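You operate a simulated robot arm through the tools that you are given. There is no shell and no other tool.

Carry out the task below with a simulated robot arm. There is one attempt and no reset: what you move stays moved.

JOB
Set the controls near the top of the pale table. At the end: the white speed dial is turned to fast; the blue switch is switched on; the yellow dial is turned to free; the tilt dial is turned to steep; whatever was shut is shut again. Leave all else as you found it, and nothing knocked over.
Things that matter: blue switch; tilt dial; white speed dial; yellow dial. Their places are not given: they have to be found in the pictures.

The check looks at the end state, three seconds after you hand in, the way a careful person would. Anything else that was tipped, shoved, dropped, spilled or broken makes it a failure.

ROBOT AND FRAMES
A 7-joint arm with a two-finger parallel gripper, fixed in place. Base frame: the origin is on the floor under the middle of its stand, x ahead of it, y to its left, z up; the work surface is at about z = 0.8. Lengths are in m, angles in degrees, forces in N, time in s.
It reaches about 1.247 m from its shoulder. Its first joint turns from -132.0 to 132.0 degrees. Payload 3.91 kg.
The TCP is the grasp point between the finger pads, 0.03 m short of the fingertips. In the tool frame z runs along the fingers and y along their closing line. The gripper opens to 0.11 m. The fingers are 0.02 m wide and 0.01 m thick; the gripper's body (0.048 by 0.112 m) begins 0.055 m behind the TCP.
Orientation is told as [roll, pitch, yaw] about the base's x, y, z axes, in that order, counted from this pose: with the fingers straight down and closing along the base's y, the tool's x points along the base's -x, its y along +y and its z along -z.

CONTROLS
- The arm moves only by the tool send_rows. Its argument "motion" is a list of rows, each an object of numbers (a shift or turn left out is 0, a gripper value left out holds the last): "ax", "ay", "az": the turn, a rotation vector about the base's x, y, z in degrees; "dx", "dy", "dz": the shift along the base's x, y, z in cm; "grip": the gripper command, from -1 (fully open) to 1 (shut), values between in proportion. In form: [{"ax": .., "ay": .., "az": .., "dx": .., "dy": .., "dz": .., "grip": ..}, ...]. A call has 1 to 20 rows; each row is the pose to reach, as a shift and turn from the pose commanded when the call began. A row lasts 0.2 s, in which the tool goes at most 0.05 m and 8.6 degrees; a call with a longer step from one row to the next is refused whole, and so is a gripper value outside its range. A pose out of reach is approached as far as the arm can. The call stops where the force on the tool passes 40 N (or 10 N more than at its start, if that is more) or the arm is blocked; 0.2 s more then pass. The fingers move at their own pace (about 0.108 m/s each) and stop on an object; they squeeze with about 37 N. The grip force told is the motor's: it shows also when the fingers shut on nothing. Time passes only in rows, and 0.2 s behind the last, so rows that repeat a pose let the fingers close. The reply holds the time, the measured pose of the TCP, the force on the tool along the base axes, the opening and the grip force, in the units named above and with some noise, with the torque about the TCP (base axes, N m) and any sound that the robot's microphone picked up.
- Cameras (640 x 400 px; columns grow to the right, rows downward): "scene" is fixed at [0.4009, -0.6505, 1.4259]; the picture's right is [0.99, -0.15, 0.00], its down [-0.08, -0.52, -0.85] and it looks along [0.13, 0.84, -0.53] (base axes); focal length 328 px, centre (320, 200). "wrist" rides on the gripper at [0.072, 0.017, -0.103] in the tool frame; the picture's right is [-0.23, 0.97, 0.00], its down [-0.76, -0.18, -0.62] and it looks along [-0.61, -0.14, 0.78] (tool axes); focal length 222 px, centre (320, 200).
- capture(camera): a new picture of that camera. The clock stands still meanwhile.
- measure_at(camera, pixels): for up to 12 pixels [column, row] of the newest picture of that camera ("zoom" is the newest enlarged one), the place [x, y, z] in the base frame of the surface seen there, good to about 0.002 m. The clock stands still meanwhile.
- inspect(camera, box): a new picture of the part [left, top, right, bottom] of that camera's present view, enlarged. The clock stands still meanwhile.
- finish_job(): hands the job in; it is judged then, once.

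Open the gripper and draw the arm clear of the work before you hand the job in, unless the task says otherwise.

The tools are called after "Call:" as a command line: name --argument value ..., lists and objects as JSON in quotes. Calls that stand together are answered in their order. send_rows: Moves the arm, as the interface text tells. Its arguments: {"type":"object","properties":{"motion":{"type":"array","items":{"type":"object","properties":{"ax":{"type":"number"},"ay":{"type":"number"},"az":{"type":"number"},"dx":{"type":"number"},"dy":{"type":"number"},"dz":{"type":"number"},"grip":{"type":"number"}}}}},"required":["motion"]} The other tools are called the same way: capture (camera) takes a picture; measure_at (camera, pixels) gives the place of the surface under pixels of a picture; inspect (camera, box) takes an enlarged picture of a part of a camera's view; finish_job () hands the job in.

At the start:

```text
time: 0.0
ee_pos: [0.6094, 0.264, 1.1698]
orientation: [0.0, -0.1, 0.0]
contact_force: [0.8, 0.3, -0.5]
ft_torque: [0.01, -0.02, 0.0]
gripper_width: 0.1099
gripper_force: 0.0
```

scene: 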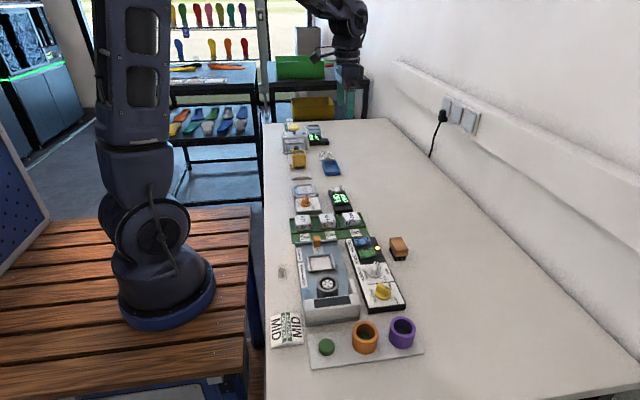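
wrist: 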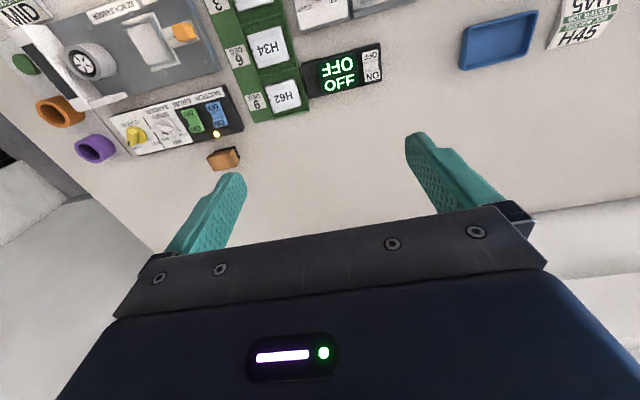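

The pictures show a pale table with several control panels; I'll take enlarged views of the panel clusters around scene (350,270) and (310,160) to read labels.

Call:
inspect --camera "scene" --box '[280, 220, 420, 320]'

Call:
inspect --camera "scene" --box '[270, 115, 380, 185]'

Call:
inspect --camera "scene" --box '[270, 170, 390, 250]'

Call:
inspect --camera "wrist" --box '[90, 70, 270, 180]'

Call:
inspect --camera "wrist" --box '[0, 0, 240, 150]'

```text
4.00 times, centred on (350, 270) of scene
```

zoom: 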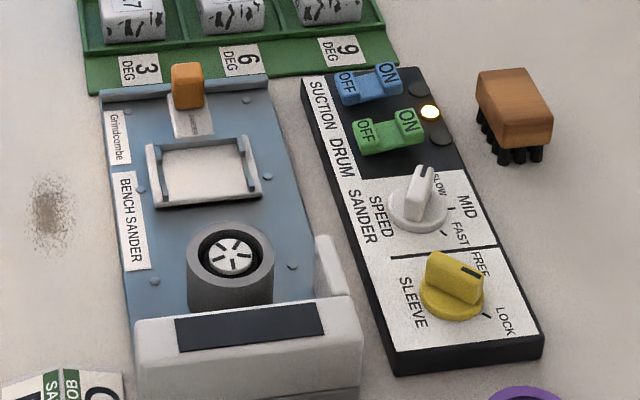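

```text
5.71 times, centred on (325, 150) of scene
```

zoom: 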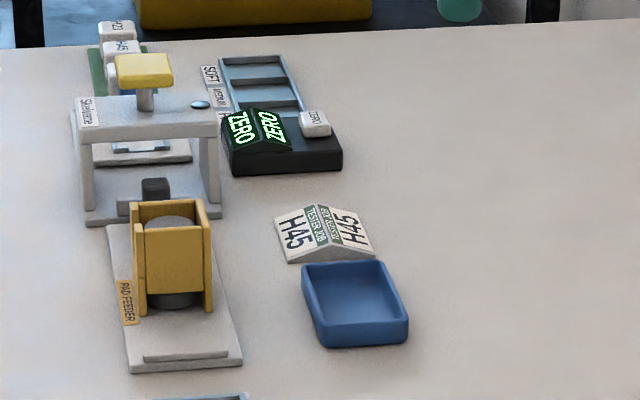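

```text
5.00 times, centred on (330, 210) of scene
```

zoom: 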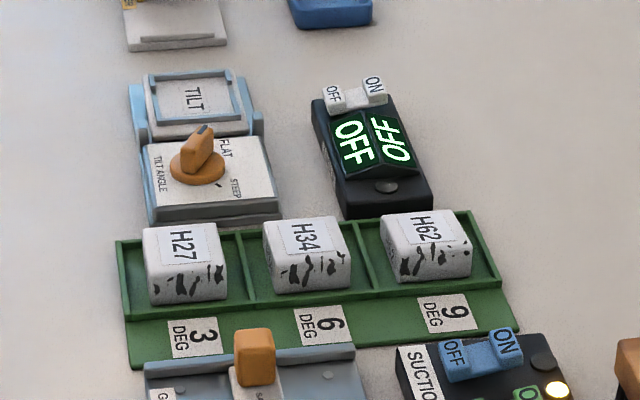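

```text
3.56 times, centred on (180, 125) of wrist
```

zoom: 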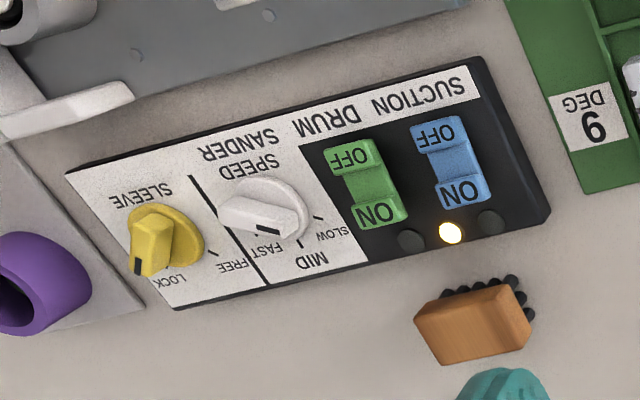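

```text
2.67 times, centred on (120, 75) of wrist
```

zoom: 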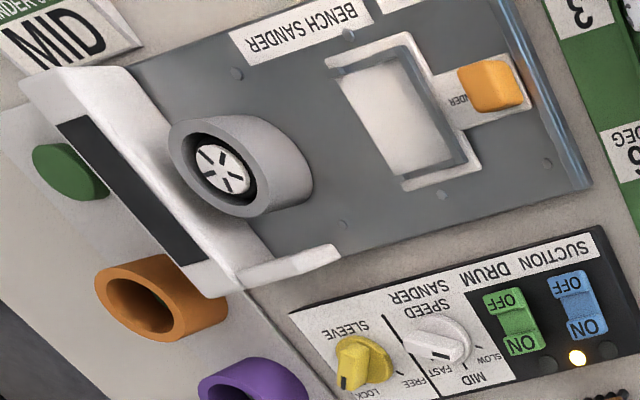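

I measure key points in the scene picture first: dials, switch, tilt dial and table reference.

Call:
inspect --camera "scene" --box '[340, 230, 410, 320]'

Call:
measure_at --camera "scene" --pixels '[[305, 201], [383, 292], [374, 270], [361, 241], [377, 240], [368, 253], [440, 250], [340, 198], [300, 186], [330, 262], [327, 283], [330, 310]]'

```text
4.44 times, centred on (375, 275) of scene
```

zoom: 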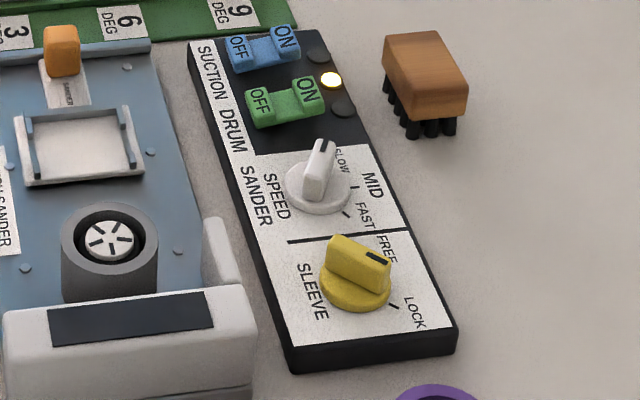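

```text
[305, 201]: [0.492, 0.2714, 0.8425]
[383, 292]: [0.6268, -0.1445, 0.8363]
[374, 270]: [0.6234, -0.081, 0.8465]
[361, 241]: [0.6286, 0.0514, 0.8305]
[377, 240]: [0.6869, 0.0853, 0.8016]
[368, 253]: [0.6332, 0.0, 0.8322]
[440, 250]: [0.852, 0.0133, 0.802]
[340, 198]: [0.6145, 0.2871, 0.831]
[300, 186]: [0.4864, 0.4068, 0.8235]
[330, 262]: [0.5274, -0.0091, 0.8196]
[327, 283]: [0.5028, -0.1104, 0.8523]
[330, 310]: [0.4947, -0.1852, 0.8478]
```

The sander panel is around (0.63, -0.03, 0.83) and the tilt panel around (0.49, 0.27). I move the wrist camera over the sander panel, pitched to look straight down, to read the dials without parallax.

Call:
send_rows --motion '[{"dx": 1, "dy": -3.5, "dz": -1, "ay": 5.5}, {"dx": 2, "dy": -7, "dz": -2, "ay": 11}, {"dx": 3, "dy": -10.5, "dz": -3, "ay": 16.5}, {"dx": 4, "dy": -14, "dz": -4, "ay": 22}, {"dx": 5, "dy": -17.5, "dz": -5, "ay": 27.5}, {"dx": 6, "dy": -21, "dz": -6, "ay": 33}, {"dx": 7, "dy": -24.5, "dz": -7, "ay": 38}]'

Call:
capture --camera "wrist"

```text
time: 1.6
ee_pos: [0.6815, 0.0184, 1.1009]
orientation: [0.0, 38.0, 0.0]
contact_force: [0.3, 0.2, 1.0]
ft_torque: [-0.03, -0.05, -0.01]
gripper_width: 0.1099
gripper_force: 0.0
```

```text
taken
```

wrist: 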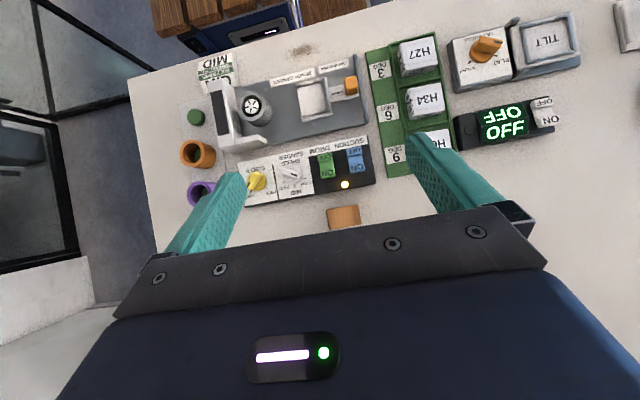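

The panel shows at (240-375,150-205) in the wrist picture. I enlarge it and the tilt unit around (510,50).

Call:
inspect --camera "wrist" --box '[230, 130, 390, 230]'

Call:
inspect --camera "wrist" --box '[440, 0, 600, 100]'

Call:
inspect --camera "wrist" --box '[440, 80, 600, 180]'

Call:
inspect --camera "wrist" --box '[180, 40, 380, 165]'

```text
4.00 times, centred on (310, 180) of wrist
```

zoom: 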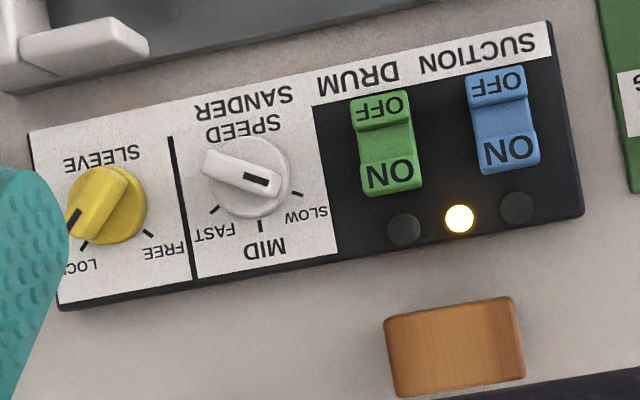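

```text
4.00 times, centred on (520, 50) of wrist
```

zoom: 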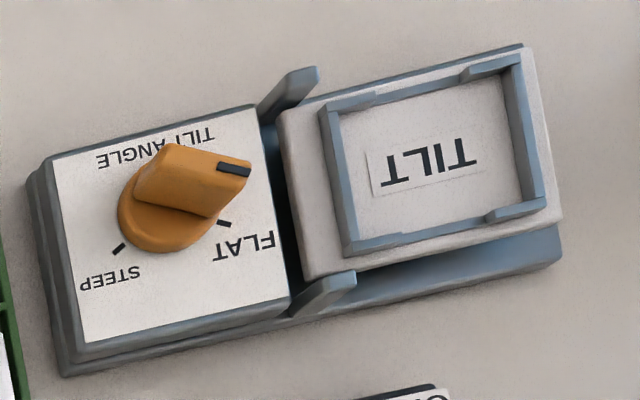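

```text
4.00 times, centred on (520, 130) of wrist
```

zoom: 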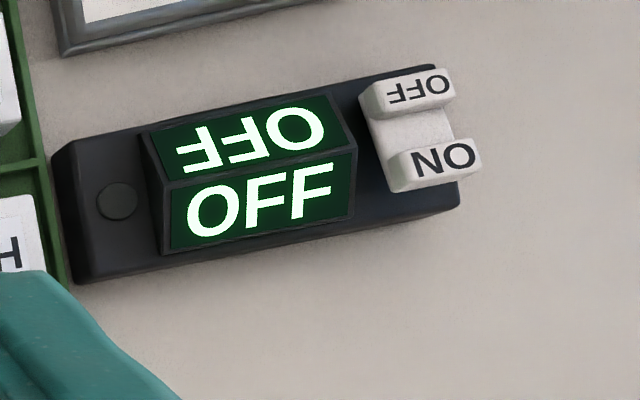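

```text
3.20 times, centred on (280, 102) of wrist
```

zoom: 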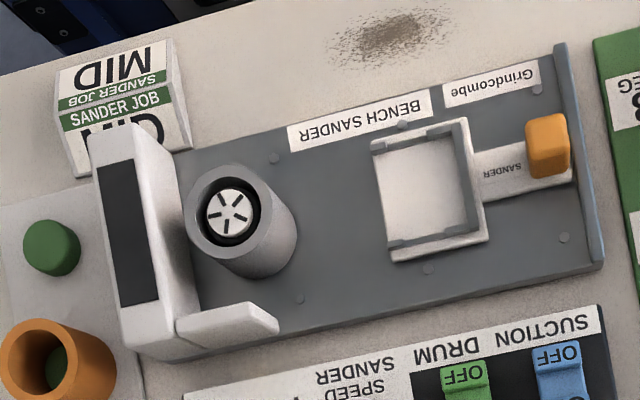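

Both dials appear at LOCK / SLOW, and tilt at FLAT. I measure heights across the blue and green rockers and knobs in an enlarged view to tell which end is pressed.

Call:
inspect --camera "wrist" --box '[310, 135, 390, 200]'

```text
6.15 times, centred on (350, 168) of wrist
```

zoom: 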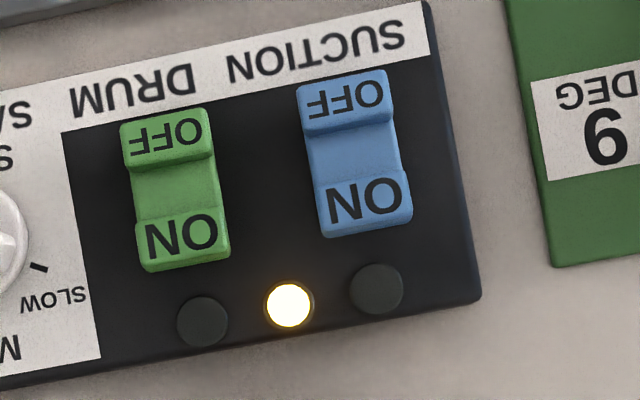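

Call:
measure_at --camera "zoom" --pixels '[[345, 102], [350, 150], [365, 200], [350, 85], [370, 225], [165, 140], [178, 190], [185, 240], [270, 180], [290, 305], [200, 320], [375, 290]]'

Call:
inspect --camera "scene" --box '[345, 225, 395, 265]'

```text
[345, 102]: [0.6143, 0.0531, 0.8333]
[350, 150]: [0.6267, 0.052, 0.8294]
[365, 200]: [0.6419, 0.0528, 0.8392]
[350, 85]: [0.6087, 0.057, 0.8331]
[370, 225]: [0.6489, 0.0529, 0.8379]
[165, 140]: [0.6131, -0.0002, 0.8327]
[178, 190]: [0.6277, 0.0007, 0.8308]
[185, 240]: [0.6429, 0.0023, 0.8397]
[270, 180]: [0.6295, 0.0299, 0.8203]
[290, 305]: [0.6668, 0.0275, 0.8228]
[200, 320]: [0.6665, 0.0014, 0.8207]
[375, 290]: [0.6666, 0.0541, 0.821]
```

```text
10.00 times, centred on (370, 245) of scene
```

zoom: 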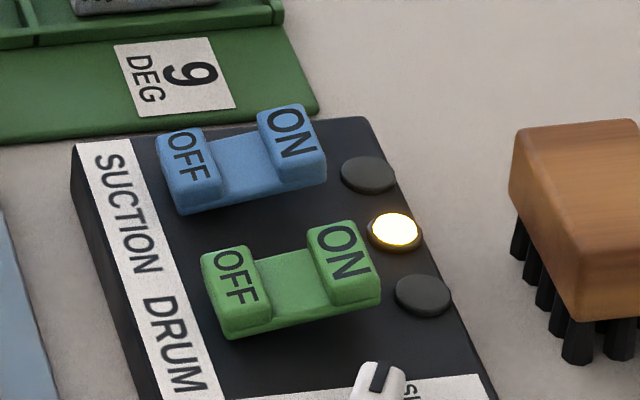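

The ON end of blue is at z≈0.839 and OFF end at 0.833, so blue (and green) are off. Next I lower and shift the wrist camera for a nearly vertical close view of the white and yellow dials.

Call:
send_rows --motion '[{"dx": 1.2, "dy": -2.7, "dz": -3}, {"dx": 2.5, "dy": -5.4, "dz": -6}, {"dx": 4, "dy": -8, "dz": -9}, {"dx": 4, "dy": -9, "dz": -11}]'

Call:
capture --camera "wrist"

```text
time: 2.6
ee_pos: [0.719, -0.071, 0.9899]
orientation: [0.0, 37.9, 0.0]
contact_force: [0.1, 0.3, 0.0]
ft_torque: [-0.05, -0.02, 0.01]
gripper_width: 0.1101
gripper_force: 0.1
```

```text
taken
```

wrist: 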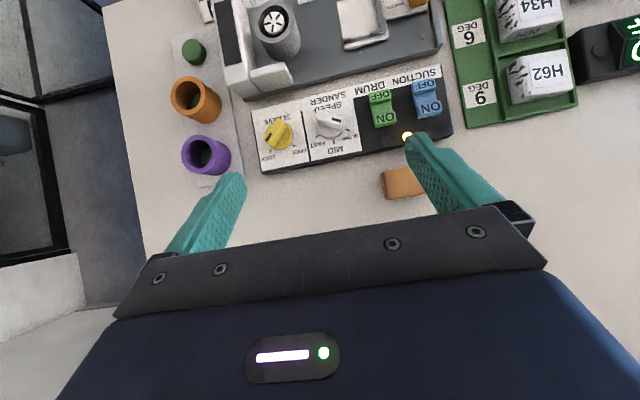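

The yellow knob is at (279,135) and the white at (332,123); I enlarge that area.

Call:
inspect --camera "wrist" --box '[250, 95, 370, 175]'

Call:
measure_at --camera "wrist" --pixels '[[279, 135], [332, 123], [265, 165], [350, 155], [383, 190], [330, 20], [205, 155], [195, 100], [520, 80]]'

```text
5.00 times, centred on (310, 135) of wrist
```

zoom: 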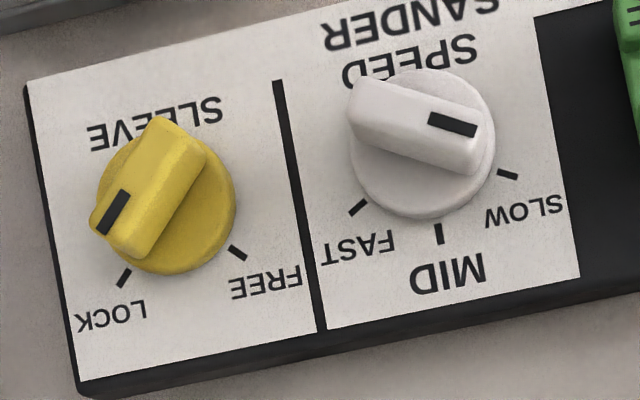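

```text
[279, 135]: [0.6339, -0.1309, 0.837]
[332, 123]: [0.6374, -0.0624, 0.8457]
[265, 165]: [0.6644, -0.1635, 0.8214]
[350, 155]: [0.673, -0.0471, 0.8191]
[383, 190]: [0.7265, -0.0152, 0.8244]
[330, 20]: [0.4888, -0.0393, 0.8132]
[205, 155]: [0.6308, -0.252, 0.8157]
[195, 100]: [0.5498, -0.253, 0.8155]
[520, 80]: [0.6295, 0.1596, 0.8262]
```

I measure handle ends, ticks and knob discs on the enlarged view to get exact centres and angles.

Call:
measure_at --camera "zoom" --pixels '[[112, 212], [165, 150], [135, 205], [123, 277], [238, 253], [222, 205], [110, 185], [150, 180], [455, 125], [370, 105], [410, 125], [465, 160]]'

Call:
measure_at --camera "zoom" --pixels '[[508, 174], [440, 233], [357, 207], [400, 190], [440, 82], [487, 125], [361, 165], [170, 262], [205, 255], [100, 200], [140, 250], [95, 375]]'

```text
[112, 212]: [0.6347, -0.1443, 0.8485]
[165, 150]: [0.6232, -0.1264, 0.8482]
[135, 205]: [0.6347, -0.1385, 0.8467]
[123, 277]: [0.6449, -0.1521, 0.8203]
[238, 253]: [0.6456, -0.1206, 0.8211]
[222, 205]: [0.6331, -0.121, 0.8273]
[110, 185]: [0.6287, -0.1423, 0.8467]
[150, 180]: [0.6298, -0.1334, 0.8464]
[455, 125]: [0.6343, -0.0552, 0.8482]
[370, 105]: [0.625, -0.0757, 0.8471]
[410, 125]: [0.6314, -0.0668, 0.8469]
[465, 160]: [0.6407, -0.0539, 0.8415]
```

```text
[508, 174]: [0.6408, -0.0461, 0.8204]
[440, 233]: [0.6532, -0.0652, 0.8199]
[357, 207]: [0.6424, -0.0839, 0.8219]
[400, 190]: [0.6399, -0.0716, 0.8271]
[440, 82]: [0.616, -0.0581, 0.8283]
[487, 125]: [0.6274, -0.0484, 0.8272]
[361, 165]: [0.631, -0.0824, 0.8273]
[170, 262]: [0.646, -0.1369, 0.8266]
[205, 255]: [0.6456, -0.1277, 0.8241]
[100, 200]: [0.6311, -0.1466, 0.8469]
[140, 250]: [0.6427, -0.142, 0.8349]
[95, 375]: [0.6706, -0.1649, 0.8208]
```

Ticks: LOCK (0.645,-0.152), FREE (0.6456,-0.1206), so the yellow knob's centre is ≈(0.630,-0.136), pointing at -45° (LOCK). White's centre is ≈(0.630,-0.065), pointing at +60° (SLOW). I go back to vertical above the yellow knob with the fingers narrowed to about 4 cm.

Call:
send_rows --motion '[{"dx": -1.5, "dy": -1.1, "dz": -0.8, "ay": -6.4, "grip": 0.27}, {"dx": -3, "dy": -2.2, "dz": -1.6, "ay": -12.7, "grip": 0.27}, {"dx": -4.5, "dy": -3.3, "dz": -2.5, "ay": -19, "grip": 0.27}, {"dx": -6, "dy": -4.4, "dz": -3.4, "ay": -25.4, "grip": 0.27}, {"dx": -7.5, "dy": -5.5, "dz": -4.2, "ay": -31.7, "grip": 0.27}, {"dx": -8.94, "dy": -6.53, "dz": -5, "ay": -37.9, "grip": 0.27}]'

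Call:
send_rows --motion '[{"az": -7.5}, {"az": -15}, {"az": -22.5}, {"az": -30}, {"az": -37.5}, {"az": -45}, {"az": -45}]'

Call:
capture --camera "wrist"

Call:
capture --camera "scene"

```text
time: 4.0
ee_pos: [0.6301, -0.1365, 0.9389]
orientation: [0.1, -0.1, 0.1]
contact_force: [0.4, -0.6, -0.2]
ft_torque: [0.02, 0.04, -0.01]
gripper_width: 0.0401
gripper_force: 0.0
```

```text
time: 5.6
ee_pos: [0.6311, -0.1371, 0.9398]
orientation: [0.0, 0.1, -45.1]
contact_force: [0.1, -0.1, 0.7]
ft_torque: [0.0, -0.01, 0.0]
gripper_width: 0.0402
gripper_force: 0.1
```

```text
taken
```

wrist: 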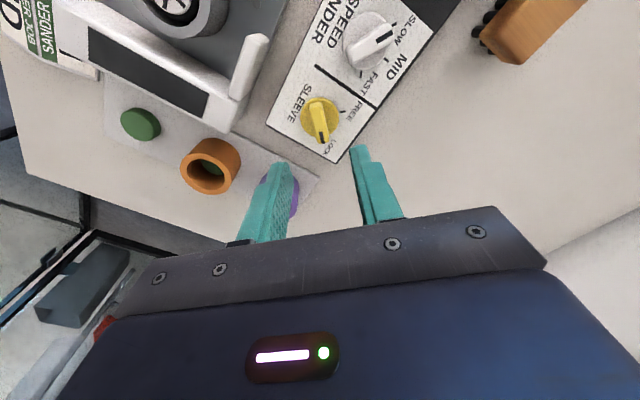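

```text
taken
```

scene: 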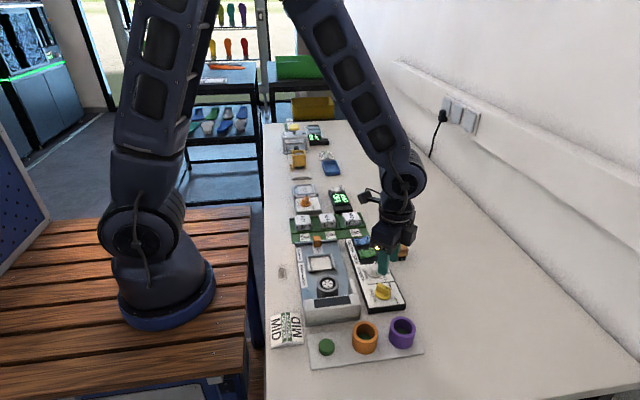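

The fingers straddle the yellow handle line (handle at (318,120) points down in the wrist view, fingers at (280,165) and (360,150)). I descend to tip height ≈0.833 without closing.

Call:
send_rows --motion '[{"dz": -2}, {"dz": -4}, {"dz": -5.5}, {"dz": -6.5}, {"dz": -7.2}, {"dz": -7.6}, {"dz": -7.6}]'

Call:
capture --camera "wrist"

Call:
inspect --camera "wrist" --box '[260, 110, 380, 190]'

```text
time: 7.2
ee_pos: [0.6297, -0.137, 0.8626]
orientation: [-0.1, 0.0, -45.0]
contact_force: [0.2, 1.1, 0.2]
ft_torque: [0.0, 0.03, 0.01]
gripper_width: 0.04
gripper_force: 0.1
```

```text
taken
```

wrist: 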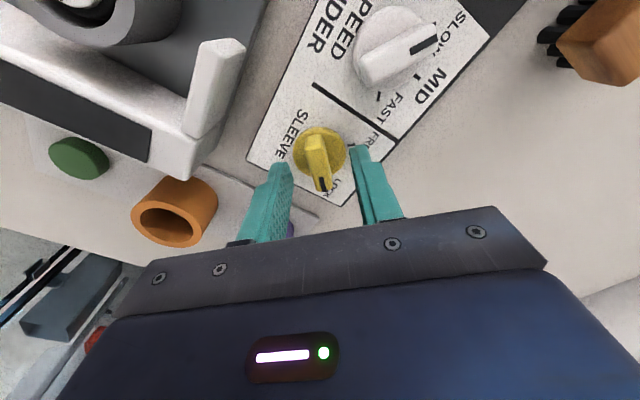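

```text
5.00 times, centred on (320, 150) of wrist
```

zoom: 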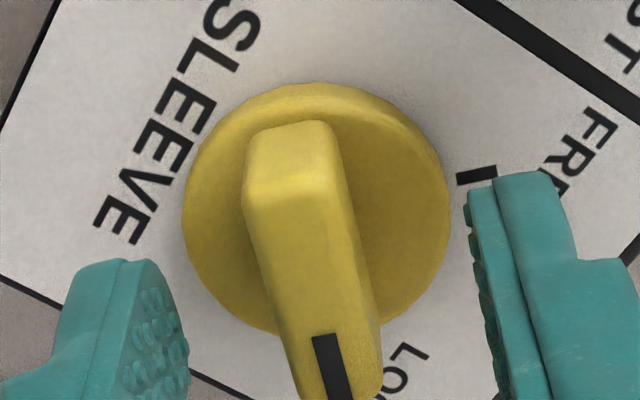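

The knob is centred between the fingers (disc centre near the expected tip pixel (320,163)). I close on the handle.

Call:
send_rows --motion '[{"grip": 0.6}, {"grip": 0.7}, {"grip": 0.8}, {"grip": 1}, {"grip": 1}]'

Call:
inspect --camera "wrist" --box '[260, 110, 380, 190]'

```text
time: 8.4
ee_pos: [0.6303, -0.1378, 0.8634]
orientation: [0.0, 0.1, -45.0]
contact_force: [-0.3, -0.5, -0.6]
ft_torque: [-0.09, 0.0, -0.02]
gripper_width: 0.0117
gripper_force: 45.3
```

```text
5.00 times, centred on (320, 150) of wrist
```

zoom: 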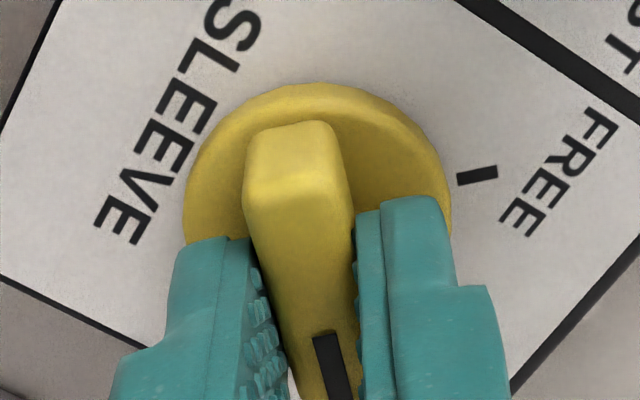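

Gripped at 11.7 mm with negligible side force. I turn +90° about vertical toward FREE.

Call:
send_rows --motion '[{"az": 6}, {"az": 12}, {"az": 18}, {"az": 24}, {"az": 30}, {"az": 36}, {"az": 42}, {"az": 48}, {"az": 54}, {"az": 60}, {"az": 66}, {"az": 72}, {"az": 78}, {"az": 84}, {"az": 90}, {"az": 90}]'

Call:
inspect --camera "wrist" --box '[260, 110, 380, 190]'

```text
time: 10.6
ee_pos: [0.631, -0.1349, 0.8636]
orientation: [0.0, 0.0, 14.9]
contact_force: [-1.4, 6.7, 2.3]
ft_torque: [0.01, 0.32, -0.01]
gripper_width: 0.0119
gripper_force: 44.7
stopped in row 11: the force on the tool passed its limit at 41 N (the readings are from after the stop); the commanded pose is now the measured one
```

```text
5.00 times, centred on (320, 150) of wrist
```

zoom: 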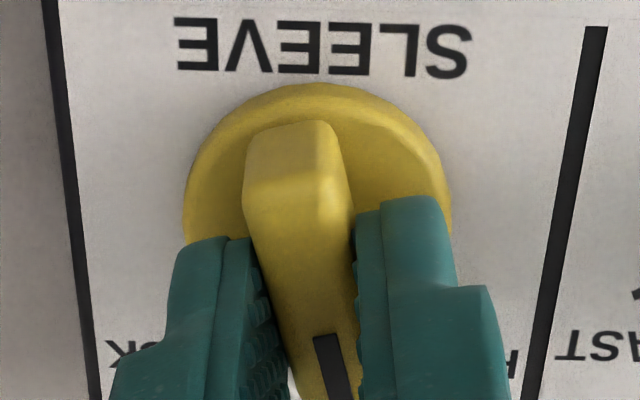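

The turn stopped at yaw ≈15° (60° done) as side force built up, probably from a small axis offset. I hold a moment for averaged readings and look at the scene to check that the panel hasn't moved.

Call:
send_rows --motion '[{"az": 0}]'

Call:
send_rows --motion '[{"az": 0}]'

Call:
send_rows --motion '[{"az": 0}]'

Call:
capture --camera "scene"

Call:
inspect --camera "scene" --box '[330, 220, 430, 320]'

Call:
capture --camera "wrist"

```text
time: 11.0
ee_pos: [0.6315, -0.1355, 0.8645]
orientation: [-0.1, -0.1, 14.9]
contact_force: [-2.0, 10.8, 1.3]
ft_torque: [0.23, -0.06, 0.0]
gripper_width: 0.0118
gripper_force: 44.3
```

```text
time: 11.4
ee_pos: [0.6315, -0.1362, 0.8639]
orientation: [-0.1, -0.1, 14.9]
contact_force: [-0.6, 11.8, 0.7]
ft_torque: [0.35, -0.29, -0.01]
gripper_width: 0.0118
gripper_force: 45.7
```

```text
time: 11.8
ee_pos: [0.6305, -0.1356, 0.8639]
orientation: [0.0, 0.0, 14.9]
contact_force: [-1.4, 15.9, 0.9]
ft_torque: [0.48, -0.35, -0.04]
gripper_width: 0.0121
gripper_force: 45.1
```

```text
taken
```

scene: 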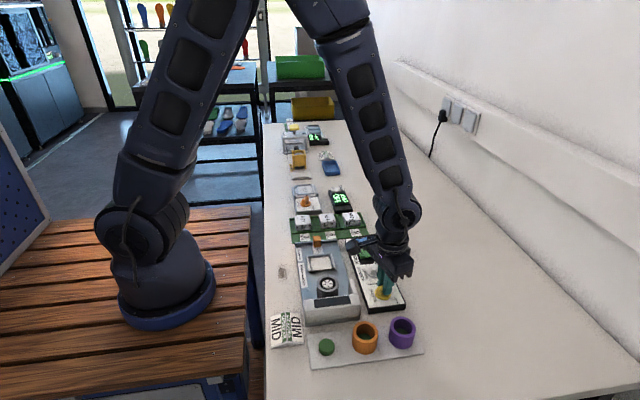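

```text
4.00 times, centred on (380, 270) of scene
```

zoom: 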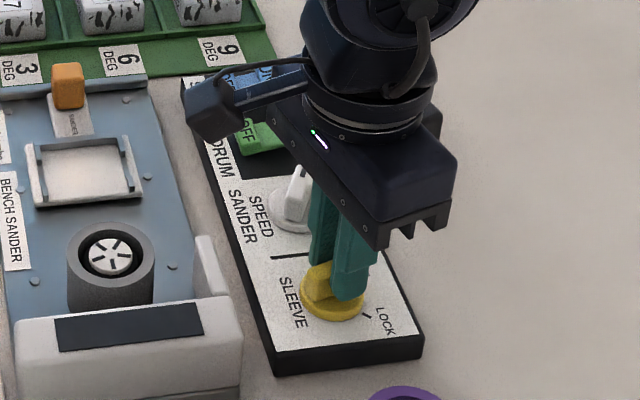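

```text
taken
```

wrist: 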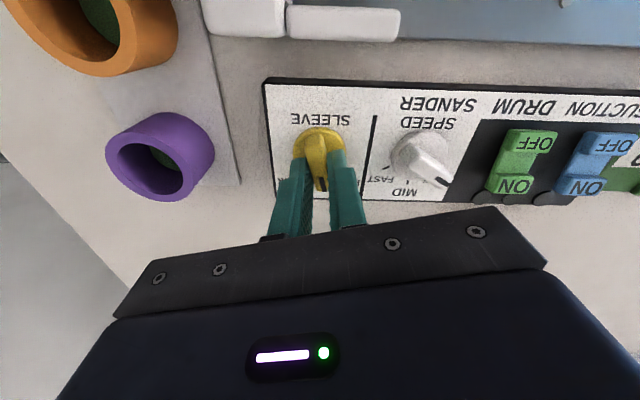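

Force on the tool is about +11 to +16 N in y, so the knob axis lies slightly more to +y than my grip. I shift +1 mm in y to relieve it and read again.

Call:
send_rows --motion '[{"dy": 0.05}, {"dy": 0.1}, {"dy": 0.1}]'

```text
time: 12.6
ee_pos: [0.6304, -0.1341, 0.8632]
orientation: [-0.1, 0.0, 14.9]
contact_force: [-2.5, 2.7, 0.4]
ft_torque: [0.16, -0.52, -0.01]
gripper_width: 0.0118
gripper_force: 44.9
```

Force dropped to ~3 N; the axis is estimated at (0.6285,-0.1346). I turn the remaining 30° along a small compensating arc.

Call:
send_rows --motion '[{"az": 5, "dx": -0.005, "dy": 0.02}, {"az": 10, "dx": -0.012, "dy": 0.04}, {"az": 15, "dx": -0.02, "dy": 0.055}, {"az": 20, "dx": -0.03, "dy": 0.07}, {"az": 25, "dx": -0.045, "dy": 0.085}, {"az": 30.1, "dx": -0.06, "dy": 0.1}, {"az": 30.1, "dx": -0.06, "dy": 0.1}]'

Call:
inspect --camera "wrist" --box '[240, 90, 400, 190]'

```text
time: 14.2
ee_pos: [0.6287, -0.1347, 0.8647]
orientation: [0.0, -0.1, 45.0]
contact_force: [5.9, -13.9, 10.0]
ft_torque: [-0.03, -0.43, 0.03]
gripper_width: 0.0118
gripper_force: 44.9
```

```text
4.00 times, centred on (320, 140) of wrist
```

zoom: 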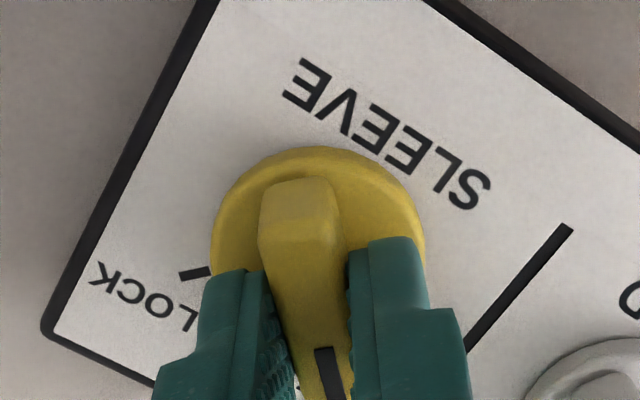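

Yaw is now +45° with moderate side force (5.9,-13.9). I relieve about 1 mm, then open the fingers and check the pointer before lifting.

Call:
send_rows --motion '[{"dy": -0.08, "dx": 0.03}, {"dy": -0.08, "dx": 0.03, "grip": 0.6}, {"dy": -0.08, "dx": 0.03, "grip": 0.3}, {"dy": -0.08, "dx": 0.03, "grip": 0.27}]'

Call:
send_rows --motion '[{"dz": 1}, {"dz": 2.5}, {"dz": 4.5}, {"dz": 6.5}, {"dz": 8.5}]'

Call:
capture --camera "wrist"

Call:
inspect --camera "wrist" --box '[260, 70, 380, 170]'

```text
time: 15.2
ee_pos: [0.6309, -0.1341, 0.8637]
orientation: [-0.1, 0.0, 45.0]
contact_force: [0.4, 0.4, 0.4]
ft_torque: [-0.02, 0.0, -0.03]
gripper_width: 0.0401
gripper_force: 0.1
```

```text
time: 16.4
ee_pos: [0.6316, -0.1352, 0.9492]
orientation: [0.0, 0.0, 45.0]
contact_force: [0.9, 0.0, 0.9]
ft_torque: [0.04, -0.01, -0.01]
gripper_width: 0.04
gripper_force: 0.1
```

```text
taken
```

wrist: 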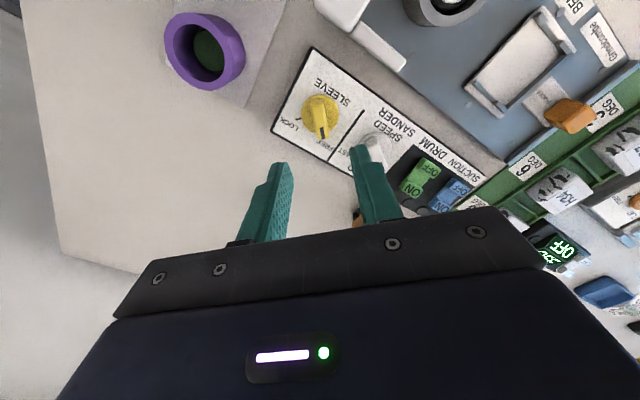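

```text
4.00 times, centred on (320, 120) of wrist
```

zoom: 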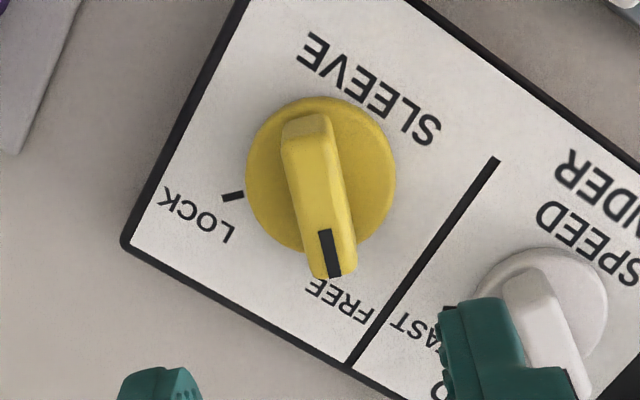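

Yellow now points at FREE. I measure both knobs again from this different view to see whether the position estimate has a bias.

Call:
measure_at --camera "zoom" --pixels '[[233, 197], [247, 170], [395, 175], [300, 105], [370, 240], [265, 230], [373, 118], [480, 280], [605, 290], [540, 248], [500, 260], [580, 262]]'

Call:
inspect --camera "scene" --box '[340, 240, 410, 320]'

```text
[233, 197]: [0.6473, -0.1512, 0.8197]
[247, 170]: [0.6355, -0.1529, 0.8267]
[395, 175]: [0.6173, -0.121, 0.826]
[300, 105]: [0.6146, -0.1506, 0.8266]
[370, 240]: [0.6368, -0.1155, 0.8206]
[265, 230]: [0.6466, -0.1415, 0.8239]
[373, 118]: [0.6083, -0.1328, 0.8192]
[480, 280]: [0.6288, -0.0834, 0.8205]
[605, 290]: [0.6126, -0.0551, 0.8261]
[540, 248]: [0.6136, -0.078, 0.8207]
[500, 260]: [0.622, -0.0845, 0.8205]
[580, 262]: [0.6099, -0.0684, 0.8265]
```

```text
5.00 times, centred on (375, 280) of scene
```

zoom: 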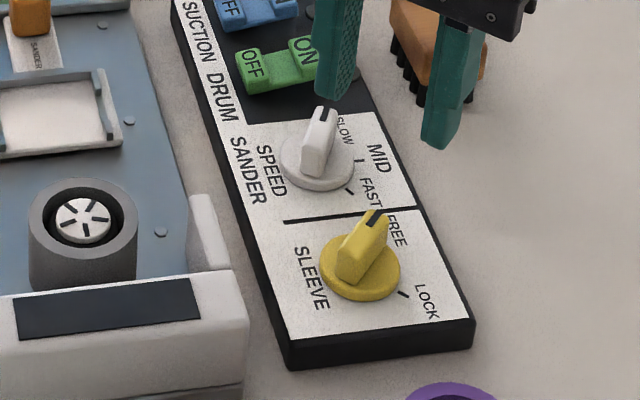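

Yellow clearly points to FREE. Now I move above the white knob (centre ≈(0.6295,-0.0645)) with yaw 60° to match its handle.

Call:
send_rows --motion '[{"dx": -0.05, "dy": 2.4, "az": 5}, {"dx": -0.1, "dy": 4.8, "az": 10}, {"dx": -0.17, "dy": 7.0, "az": 15}, {"dx": -0.17, "dy": 7.0, "az": 15}]'

Call:
send_rows --motion '[{"dz": 0}]'

Call:
send_rows --motion '[{"dz": 0}]'

Call:
send_rows --motion '[{"dz": 0}]'

Call:
capture --camera "wrist"

Call:
inspect --camera "wrist" --box '[260, 70, 380, 170]'

```text
time: 17.4
ee_pos: [0.6287, -0.0657, 0.9496]
orientation: [0.0, 0.0, 60.0]
contact_force: [0.2, -0.7, -0.4]
ft_torque: [-0.01, 0.01, 0.0]
gripper_width: 0.04
gripper_force: 0.1
```

```text
time: 17.8
ee_pos: [0.6282, -0.0665, 0.949]
orientation: [0.0, 0.0, 60.0]
contact_force: [-0.1, 0.3, -0.4]
ft_torque: [0.03, 0.01, 0.01]
gripper_width: 0.0402
gripper_force: 0.0
```

```text
time: 18.2
ee_pos: [0.6291, -0.0652, 0.9482]
orientation: [0.0, -0.1, 60.1]
contact_force: [0.5, -0.3, -0.1]
ft_torque: [0.0, -0.02, 0.02]
gripper_width: 0.0402
gripper_force: 0.0
```

```text
time: 18.6
ee_pos: [0.6286, -0.0651, 0.948]
orientation: [0.0, 0.0, 60.0]
contact_force: [0.0, 0.7, 0.0]
ft_torque: [0.01, -0.02, 0.02]
gripper_width: 0.0402
gripper_force: 0.1
```

```text
taken
```

wrist: 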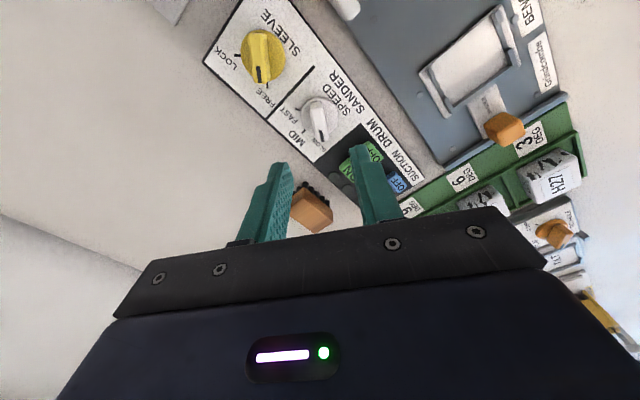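

```text
4.00 times, centred on (320, 120) of wrist
```

zoom: 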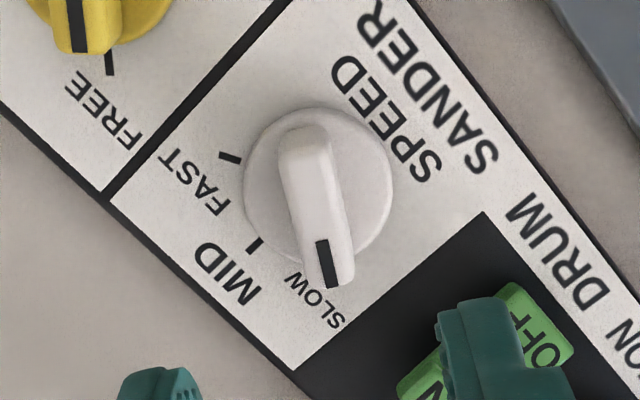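

From the views, the white axis is ≈(0.6297,-0.0648), 1 mm from the present TCP. I shift by that and descend around the handle with the fingers 4 cm open.

Call:
send_rows --motion '[{"dx": 0.1, "dy": 0.08, "dz": -1}, {"dx": 0.1, "dy": 0.08, "dz": -3}, {"dx": 0.1, "dy": 0.08, "dz": -5}, {"dx": 0.1, "dy": 0.08, "dz": -6.5}, {"dx": 0.1, "dy": 0.08, "dz": -7.7}, {"dx": 0.1, "dy": 0.08, "dz": -8.5}, {"dx": 0.1, "dy": 0.08, "dz": -8.5}]'

Call:
inspect --camera "wrist" --box '[260, 110, 380, 190]'

```text
time: 20.2
ee_pos: [0.6296, -0.0637, 0.8629]
orientation: [0.1, 0.0, 60.0]
contact_force: [0.7, 0.2, 0.2]
ft_torque: [0.02, -0.01, -0.04]
gripper_width: 0.0403
gripper_force: 0.1
```

```text
5.00 times, centred on (320, 150) of wrist
```

zoom: 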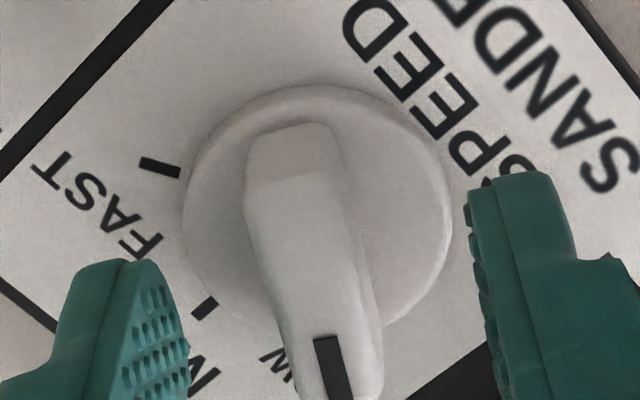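

The view matches the centred yellow one. I measure disc edge points here to check the centre against the TCP.

Call:
measure_at --camera "zoom" --pixels '[[195, 205], [440, 205], [318, 93], [225, 130], [405, 130], [215, 280], [430, 270], [290, 150], [330, 330], [310, 240], [160, 167], [204, 308]]'

```text
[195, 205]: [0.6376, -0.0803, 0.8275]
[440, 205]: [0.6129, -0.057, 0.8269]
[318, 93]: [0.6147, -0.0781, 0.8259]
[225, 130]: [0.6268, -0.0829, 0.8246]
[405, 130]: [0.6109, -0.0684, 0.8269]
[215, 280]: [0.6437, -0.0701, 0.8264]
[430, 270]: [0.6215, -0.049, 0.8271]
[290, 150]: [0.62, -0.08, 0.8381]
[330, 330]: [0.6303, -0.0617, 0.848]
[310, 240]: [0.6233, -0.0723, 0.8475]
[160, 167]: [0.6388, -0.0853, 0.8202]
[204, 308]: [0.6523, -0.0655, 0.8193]
```

Disc fit gives the centre ≈(0.6285,-0.0657), so I shift about 1 mm back in x and y and close the fingers loosely to ~13.5 mm around the handle.

Call:
send_rows --motion '[{"dx": -0.05, "dy": -0.05, "grip": 0.5}, {"dx": -0.1, "dy": -0.1, "grip": 0.6}, {"dx": -0.1, "dy": -0.1, "grip": 0.7}, {"dx": -0.1, "dy": -0.1, "grip": 0.755}, {"dx": -0.1, "dy": -0.1, "grip": 0.755}]'

Call:
inspect --camera "wrist" --box '[260, 110, 380, 190]'

```text
time: 21.4
ee_pos: [0.629, -0.0647, 0.8646]
orientation: [0.0, 0.0, 60.0]
contact_force: [-1.2, -0.2, -0.7]
ft_torque: [-0.02, -0.04, 0.0]
gripper_width: 0.0135
gripper_force: 0.1
```

```text
5.00 times, centred on (320, 150) of wrist
```

zoom: 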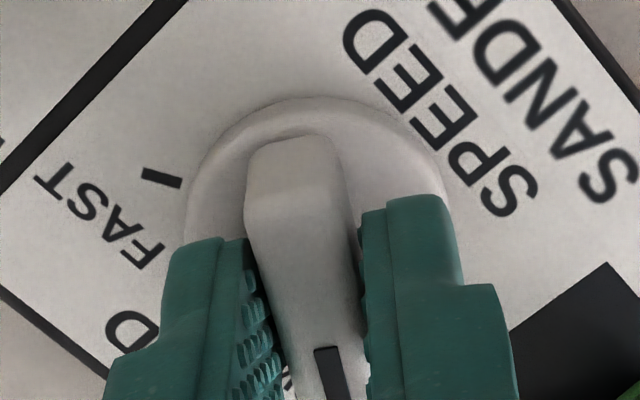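

The fingers sit loosely around the handle with no force. I turn -60° first (toward MID/FAST).

Call:
send_rows --motion '[{"az": -6}, {"az": -12}, {"az": -18}, {"az": -24}, {"az": -30}, {"az": -36}, {"az": -42}, {"az": -48}, {"az": -54}, {"az": -60}, {"az": -60}]'

Call:
inspect --camera "wrist" --box '[240, 90, 400, 190]'

```text
time: 23.8
ee_pos: [0.6284, -0.0644, 0.8639]
orientation: [0.0, 0.0, -0.2]
contact_force: [0.2, 0.2, -0.1]
ft_torque: [-0.03, 0.01, 0.01]
gripper_width: 0.0135
gripper_force: 0.1
```

```text
4.00 times, centred on (320, 140) of wrist
```

zoom: 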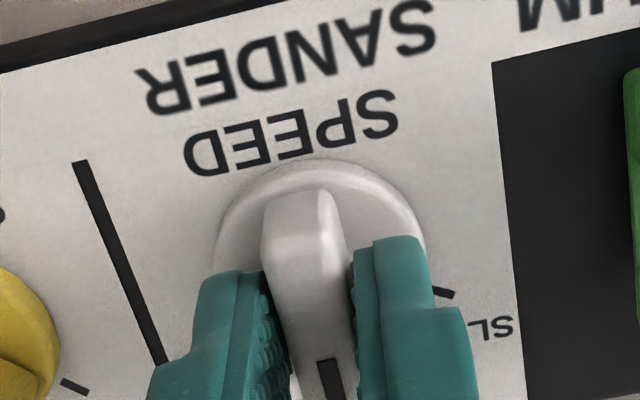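

The handle follows freely to MID with no side force. I turn the other -60° to FAST, then clamp so the handle aligns with the pads.

Call:
send_rows --motion '[{"az": -6}, {"az": -12}, {"az": -18}, {"az": -24}, {"az": -30}, {"az": -36}, {"az": -42}, {"az": -48}, {"az": -54}, {"az": -60}, {"az": -60}, {"az": -60, "grip": 0.85}, {"az": -60, "grip": 1.0}, {"az": -60, "grip": 1.0}]'

Call:
inspect --camera "wrist" --box '[240, 90, 400, 190]'

```text
time: 26.8
ee_pos: [0.6297, -0.0641, 0.8635]
orientation: [-0.1, 0.0, -60.0]
contact_force: [6.2, 1.7, 1.3]
ft_torque: [0.19, 0.04, -0.02]
gripper_width: 0.012
gripper_force: 45.2
```

```text
4.00 times, centred on (320, 140) of wrist
```

zoom: 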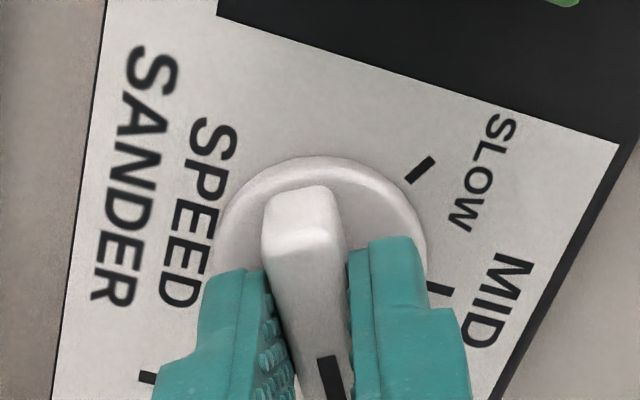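

At yaw -60° clamped at 12 mm with ~6 N side force. I open to 4 cm and lift to check the pointer.

Call:
send_rows --motion '[{"grip": 0.6}, {"grip": 0.3}, {"grip": 0.27}, {"grip": 0.27}]'

Call:
send_rows --motion '[{"dz": 1}, {"dz": 2.5}, {"dz": 4.5}, {"dz": 6.5}, {"dz": 8.5}, {"dz": 11.5}]'

Call:
capture --camera "wrist"

Call:
inspect --camera "wrist" --box '[260, 60, 380, 160]'

```text
time: 27.8
ee_pos: [0.63, -0.0658, 0.8629]
orientation: [0.0, -0.1, -60.1]
contact_force: [0.4, -0.1, 0.9]
ft_torque: [-0.05, 0.0, -0.01]
gripper_width: 0.0403
gripper_force: 0.1
```

```text
time: 29.2
ee_pos: [0.6295, -0.0647, 0.9799]
orientation: [0.0, 0.0, -60.0]
contact_force: [0.0, -0.1, -0.5]
ft_torque: [0.0, -0.01, 0.01]
gripper_width: 0.0402
gripper_force: 0.1
```

```text
taken
```

wrist: 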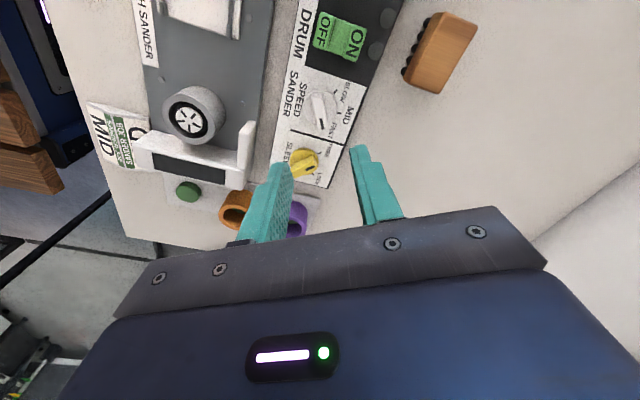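

```text
4.00 times, centred on (320, 110) of wrist
```

zoom: 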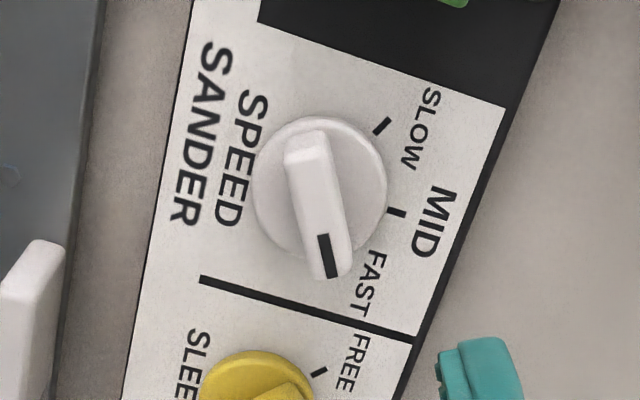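

White now points at FAST. Next I close the gripper, return to yaw 0 and move above the blue switch's ON end at (0.648, 0.053).

Call:
send_rows --motion '[{"dx": 0.2, "dy": 1.5, "az": 7.5, "grip": 1}, {"dx": 0.5, "dy": 3, "az": 15, "grip": 1}, {"dx": 0.7, "dy": 4.5, "az": 22.5, "grip": 1}, {"dx": 0.9, "dy": 6, "az": 30, "grip": 1}, {"dx": 1.2, "dy": 7.5, "az": 37.5, "grip": 1}, {"dx": 1.4, "dy": 9, "az": 45, "grip": 1}, {"dx": 1.6, "dy": 10.5, "az": 52.5, "grip": 1}, {"dx": 1.8, "dy": 11.8, "az": 60, "grip": 1}, {"dx": 1.8, "dy": 11.8, "dz": -4, "az": 60, "grip": 1}, {"dx": 1.8, "dy": 11.8, "dz": -7.5, "az": 60, "grip": 1}, {"dx": 1.8, "dy": 11.8, "dz": -9.5, "az": 60, "grip": 1}, {"dx": 1.8, "dy": 11.8, "dz": -9.5, "az": 60, "grip": 1}]'

Call:
capture --camera "wrist"

Call:
inspect --camera "wrist" --box '[240, 90, 400, 190]'

Call:
inspect --camera "scene" --box '[340, 220, 420, 320]'

```text
time: 31.8
ee_pos: [0.6462, 0.0525, 0.884]
orientation: [0.0, 0.0, -0.1]
contact_force: [0.0, 0.9, -0.2]
ft_torque: [-0.02, 0.0, -0.02]
gripper_width: 0.0
gripper_force: 36.7
```

```text
taken
```

wrist: 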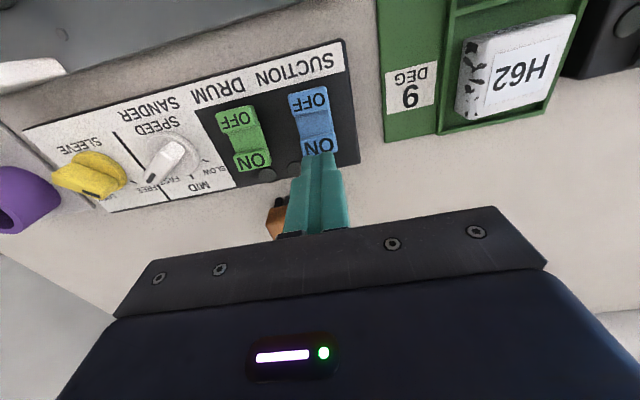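

```text
4.00 times, centred on (320, 140) of wrist
```

zoom: 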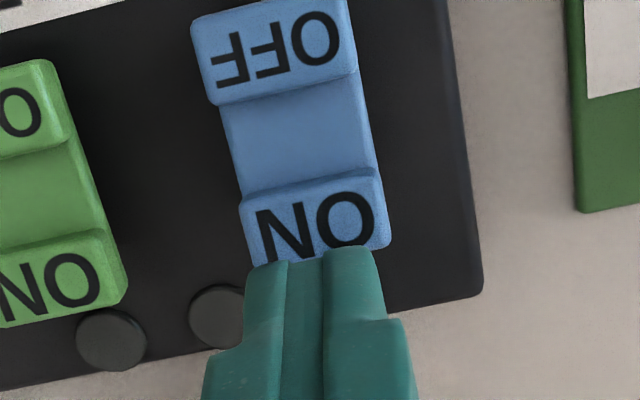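

```text
4.00 times, centred on (380, 270) of scene
```

zoom: 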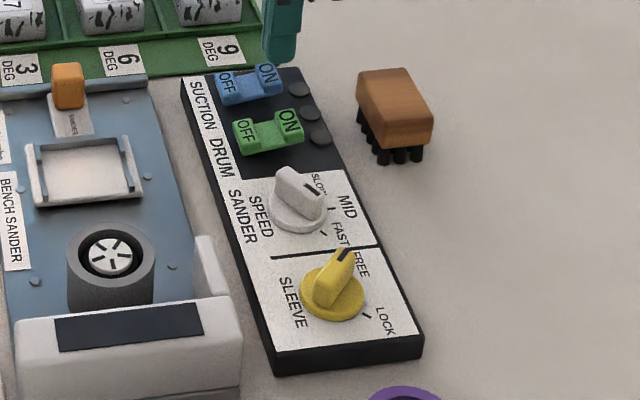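

The closed fingertips sit just above the ON end of the blue switch at wrist (318,150). I press down slowly and watch force and sound.

Call:
send_rows --motion '[{"dz": -0.6}, {"dz": -1.0}, {"dz": -1.2}, {"dz": -1.4}, {"dz": -1.6}, {"dz": -1.8}, {"dz": -2.0}, {"dz": -2.1}]'

Call:
capture --camera "wrist"

Call:
inspect --camera "wrist" --box '[240, 90, 400, 190]'

```text
time: 33.6
ee_pos: [0.6457, 0.0523, 0.8663]
orientation: [0.0, 0.0, 0.0]
contact_force: [-11.0, -4.9, 21.3]
ft_torque: [-0.13, 0.49, 0.05]
gripper_width: 0.0
gripper_force: 37.0
stopped in row 8: the force on the tool passed its limit at 46 N (the readings are from after the stop); the commanded pose is now the measured one
```

```text
taken
```

wrist: 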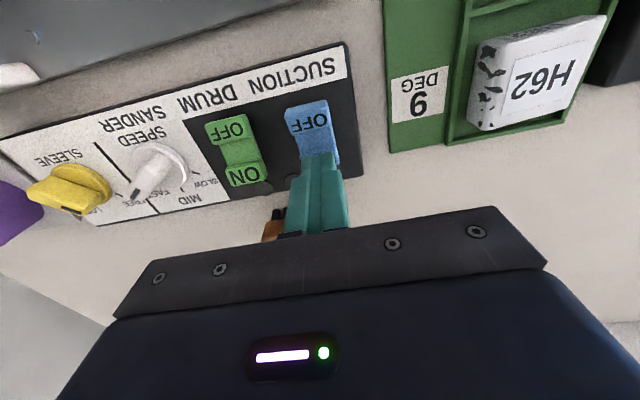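

```text
4.00 times, centred on (320, 140) of wrist
```

zoom: 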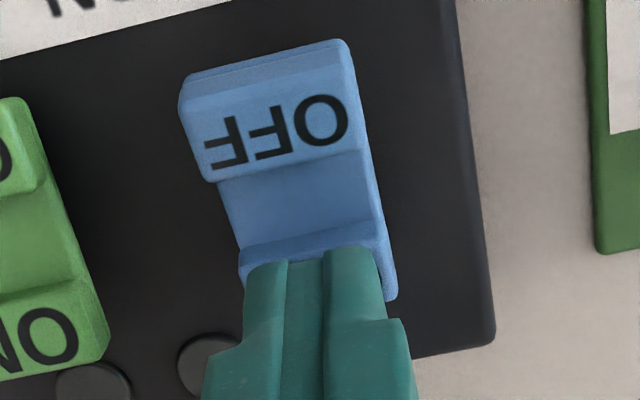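

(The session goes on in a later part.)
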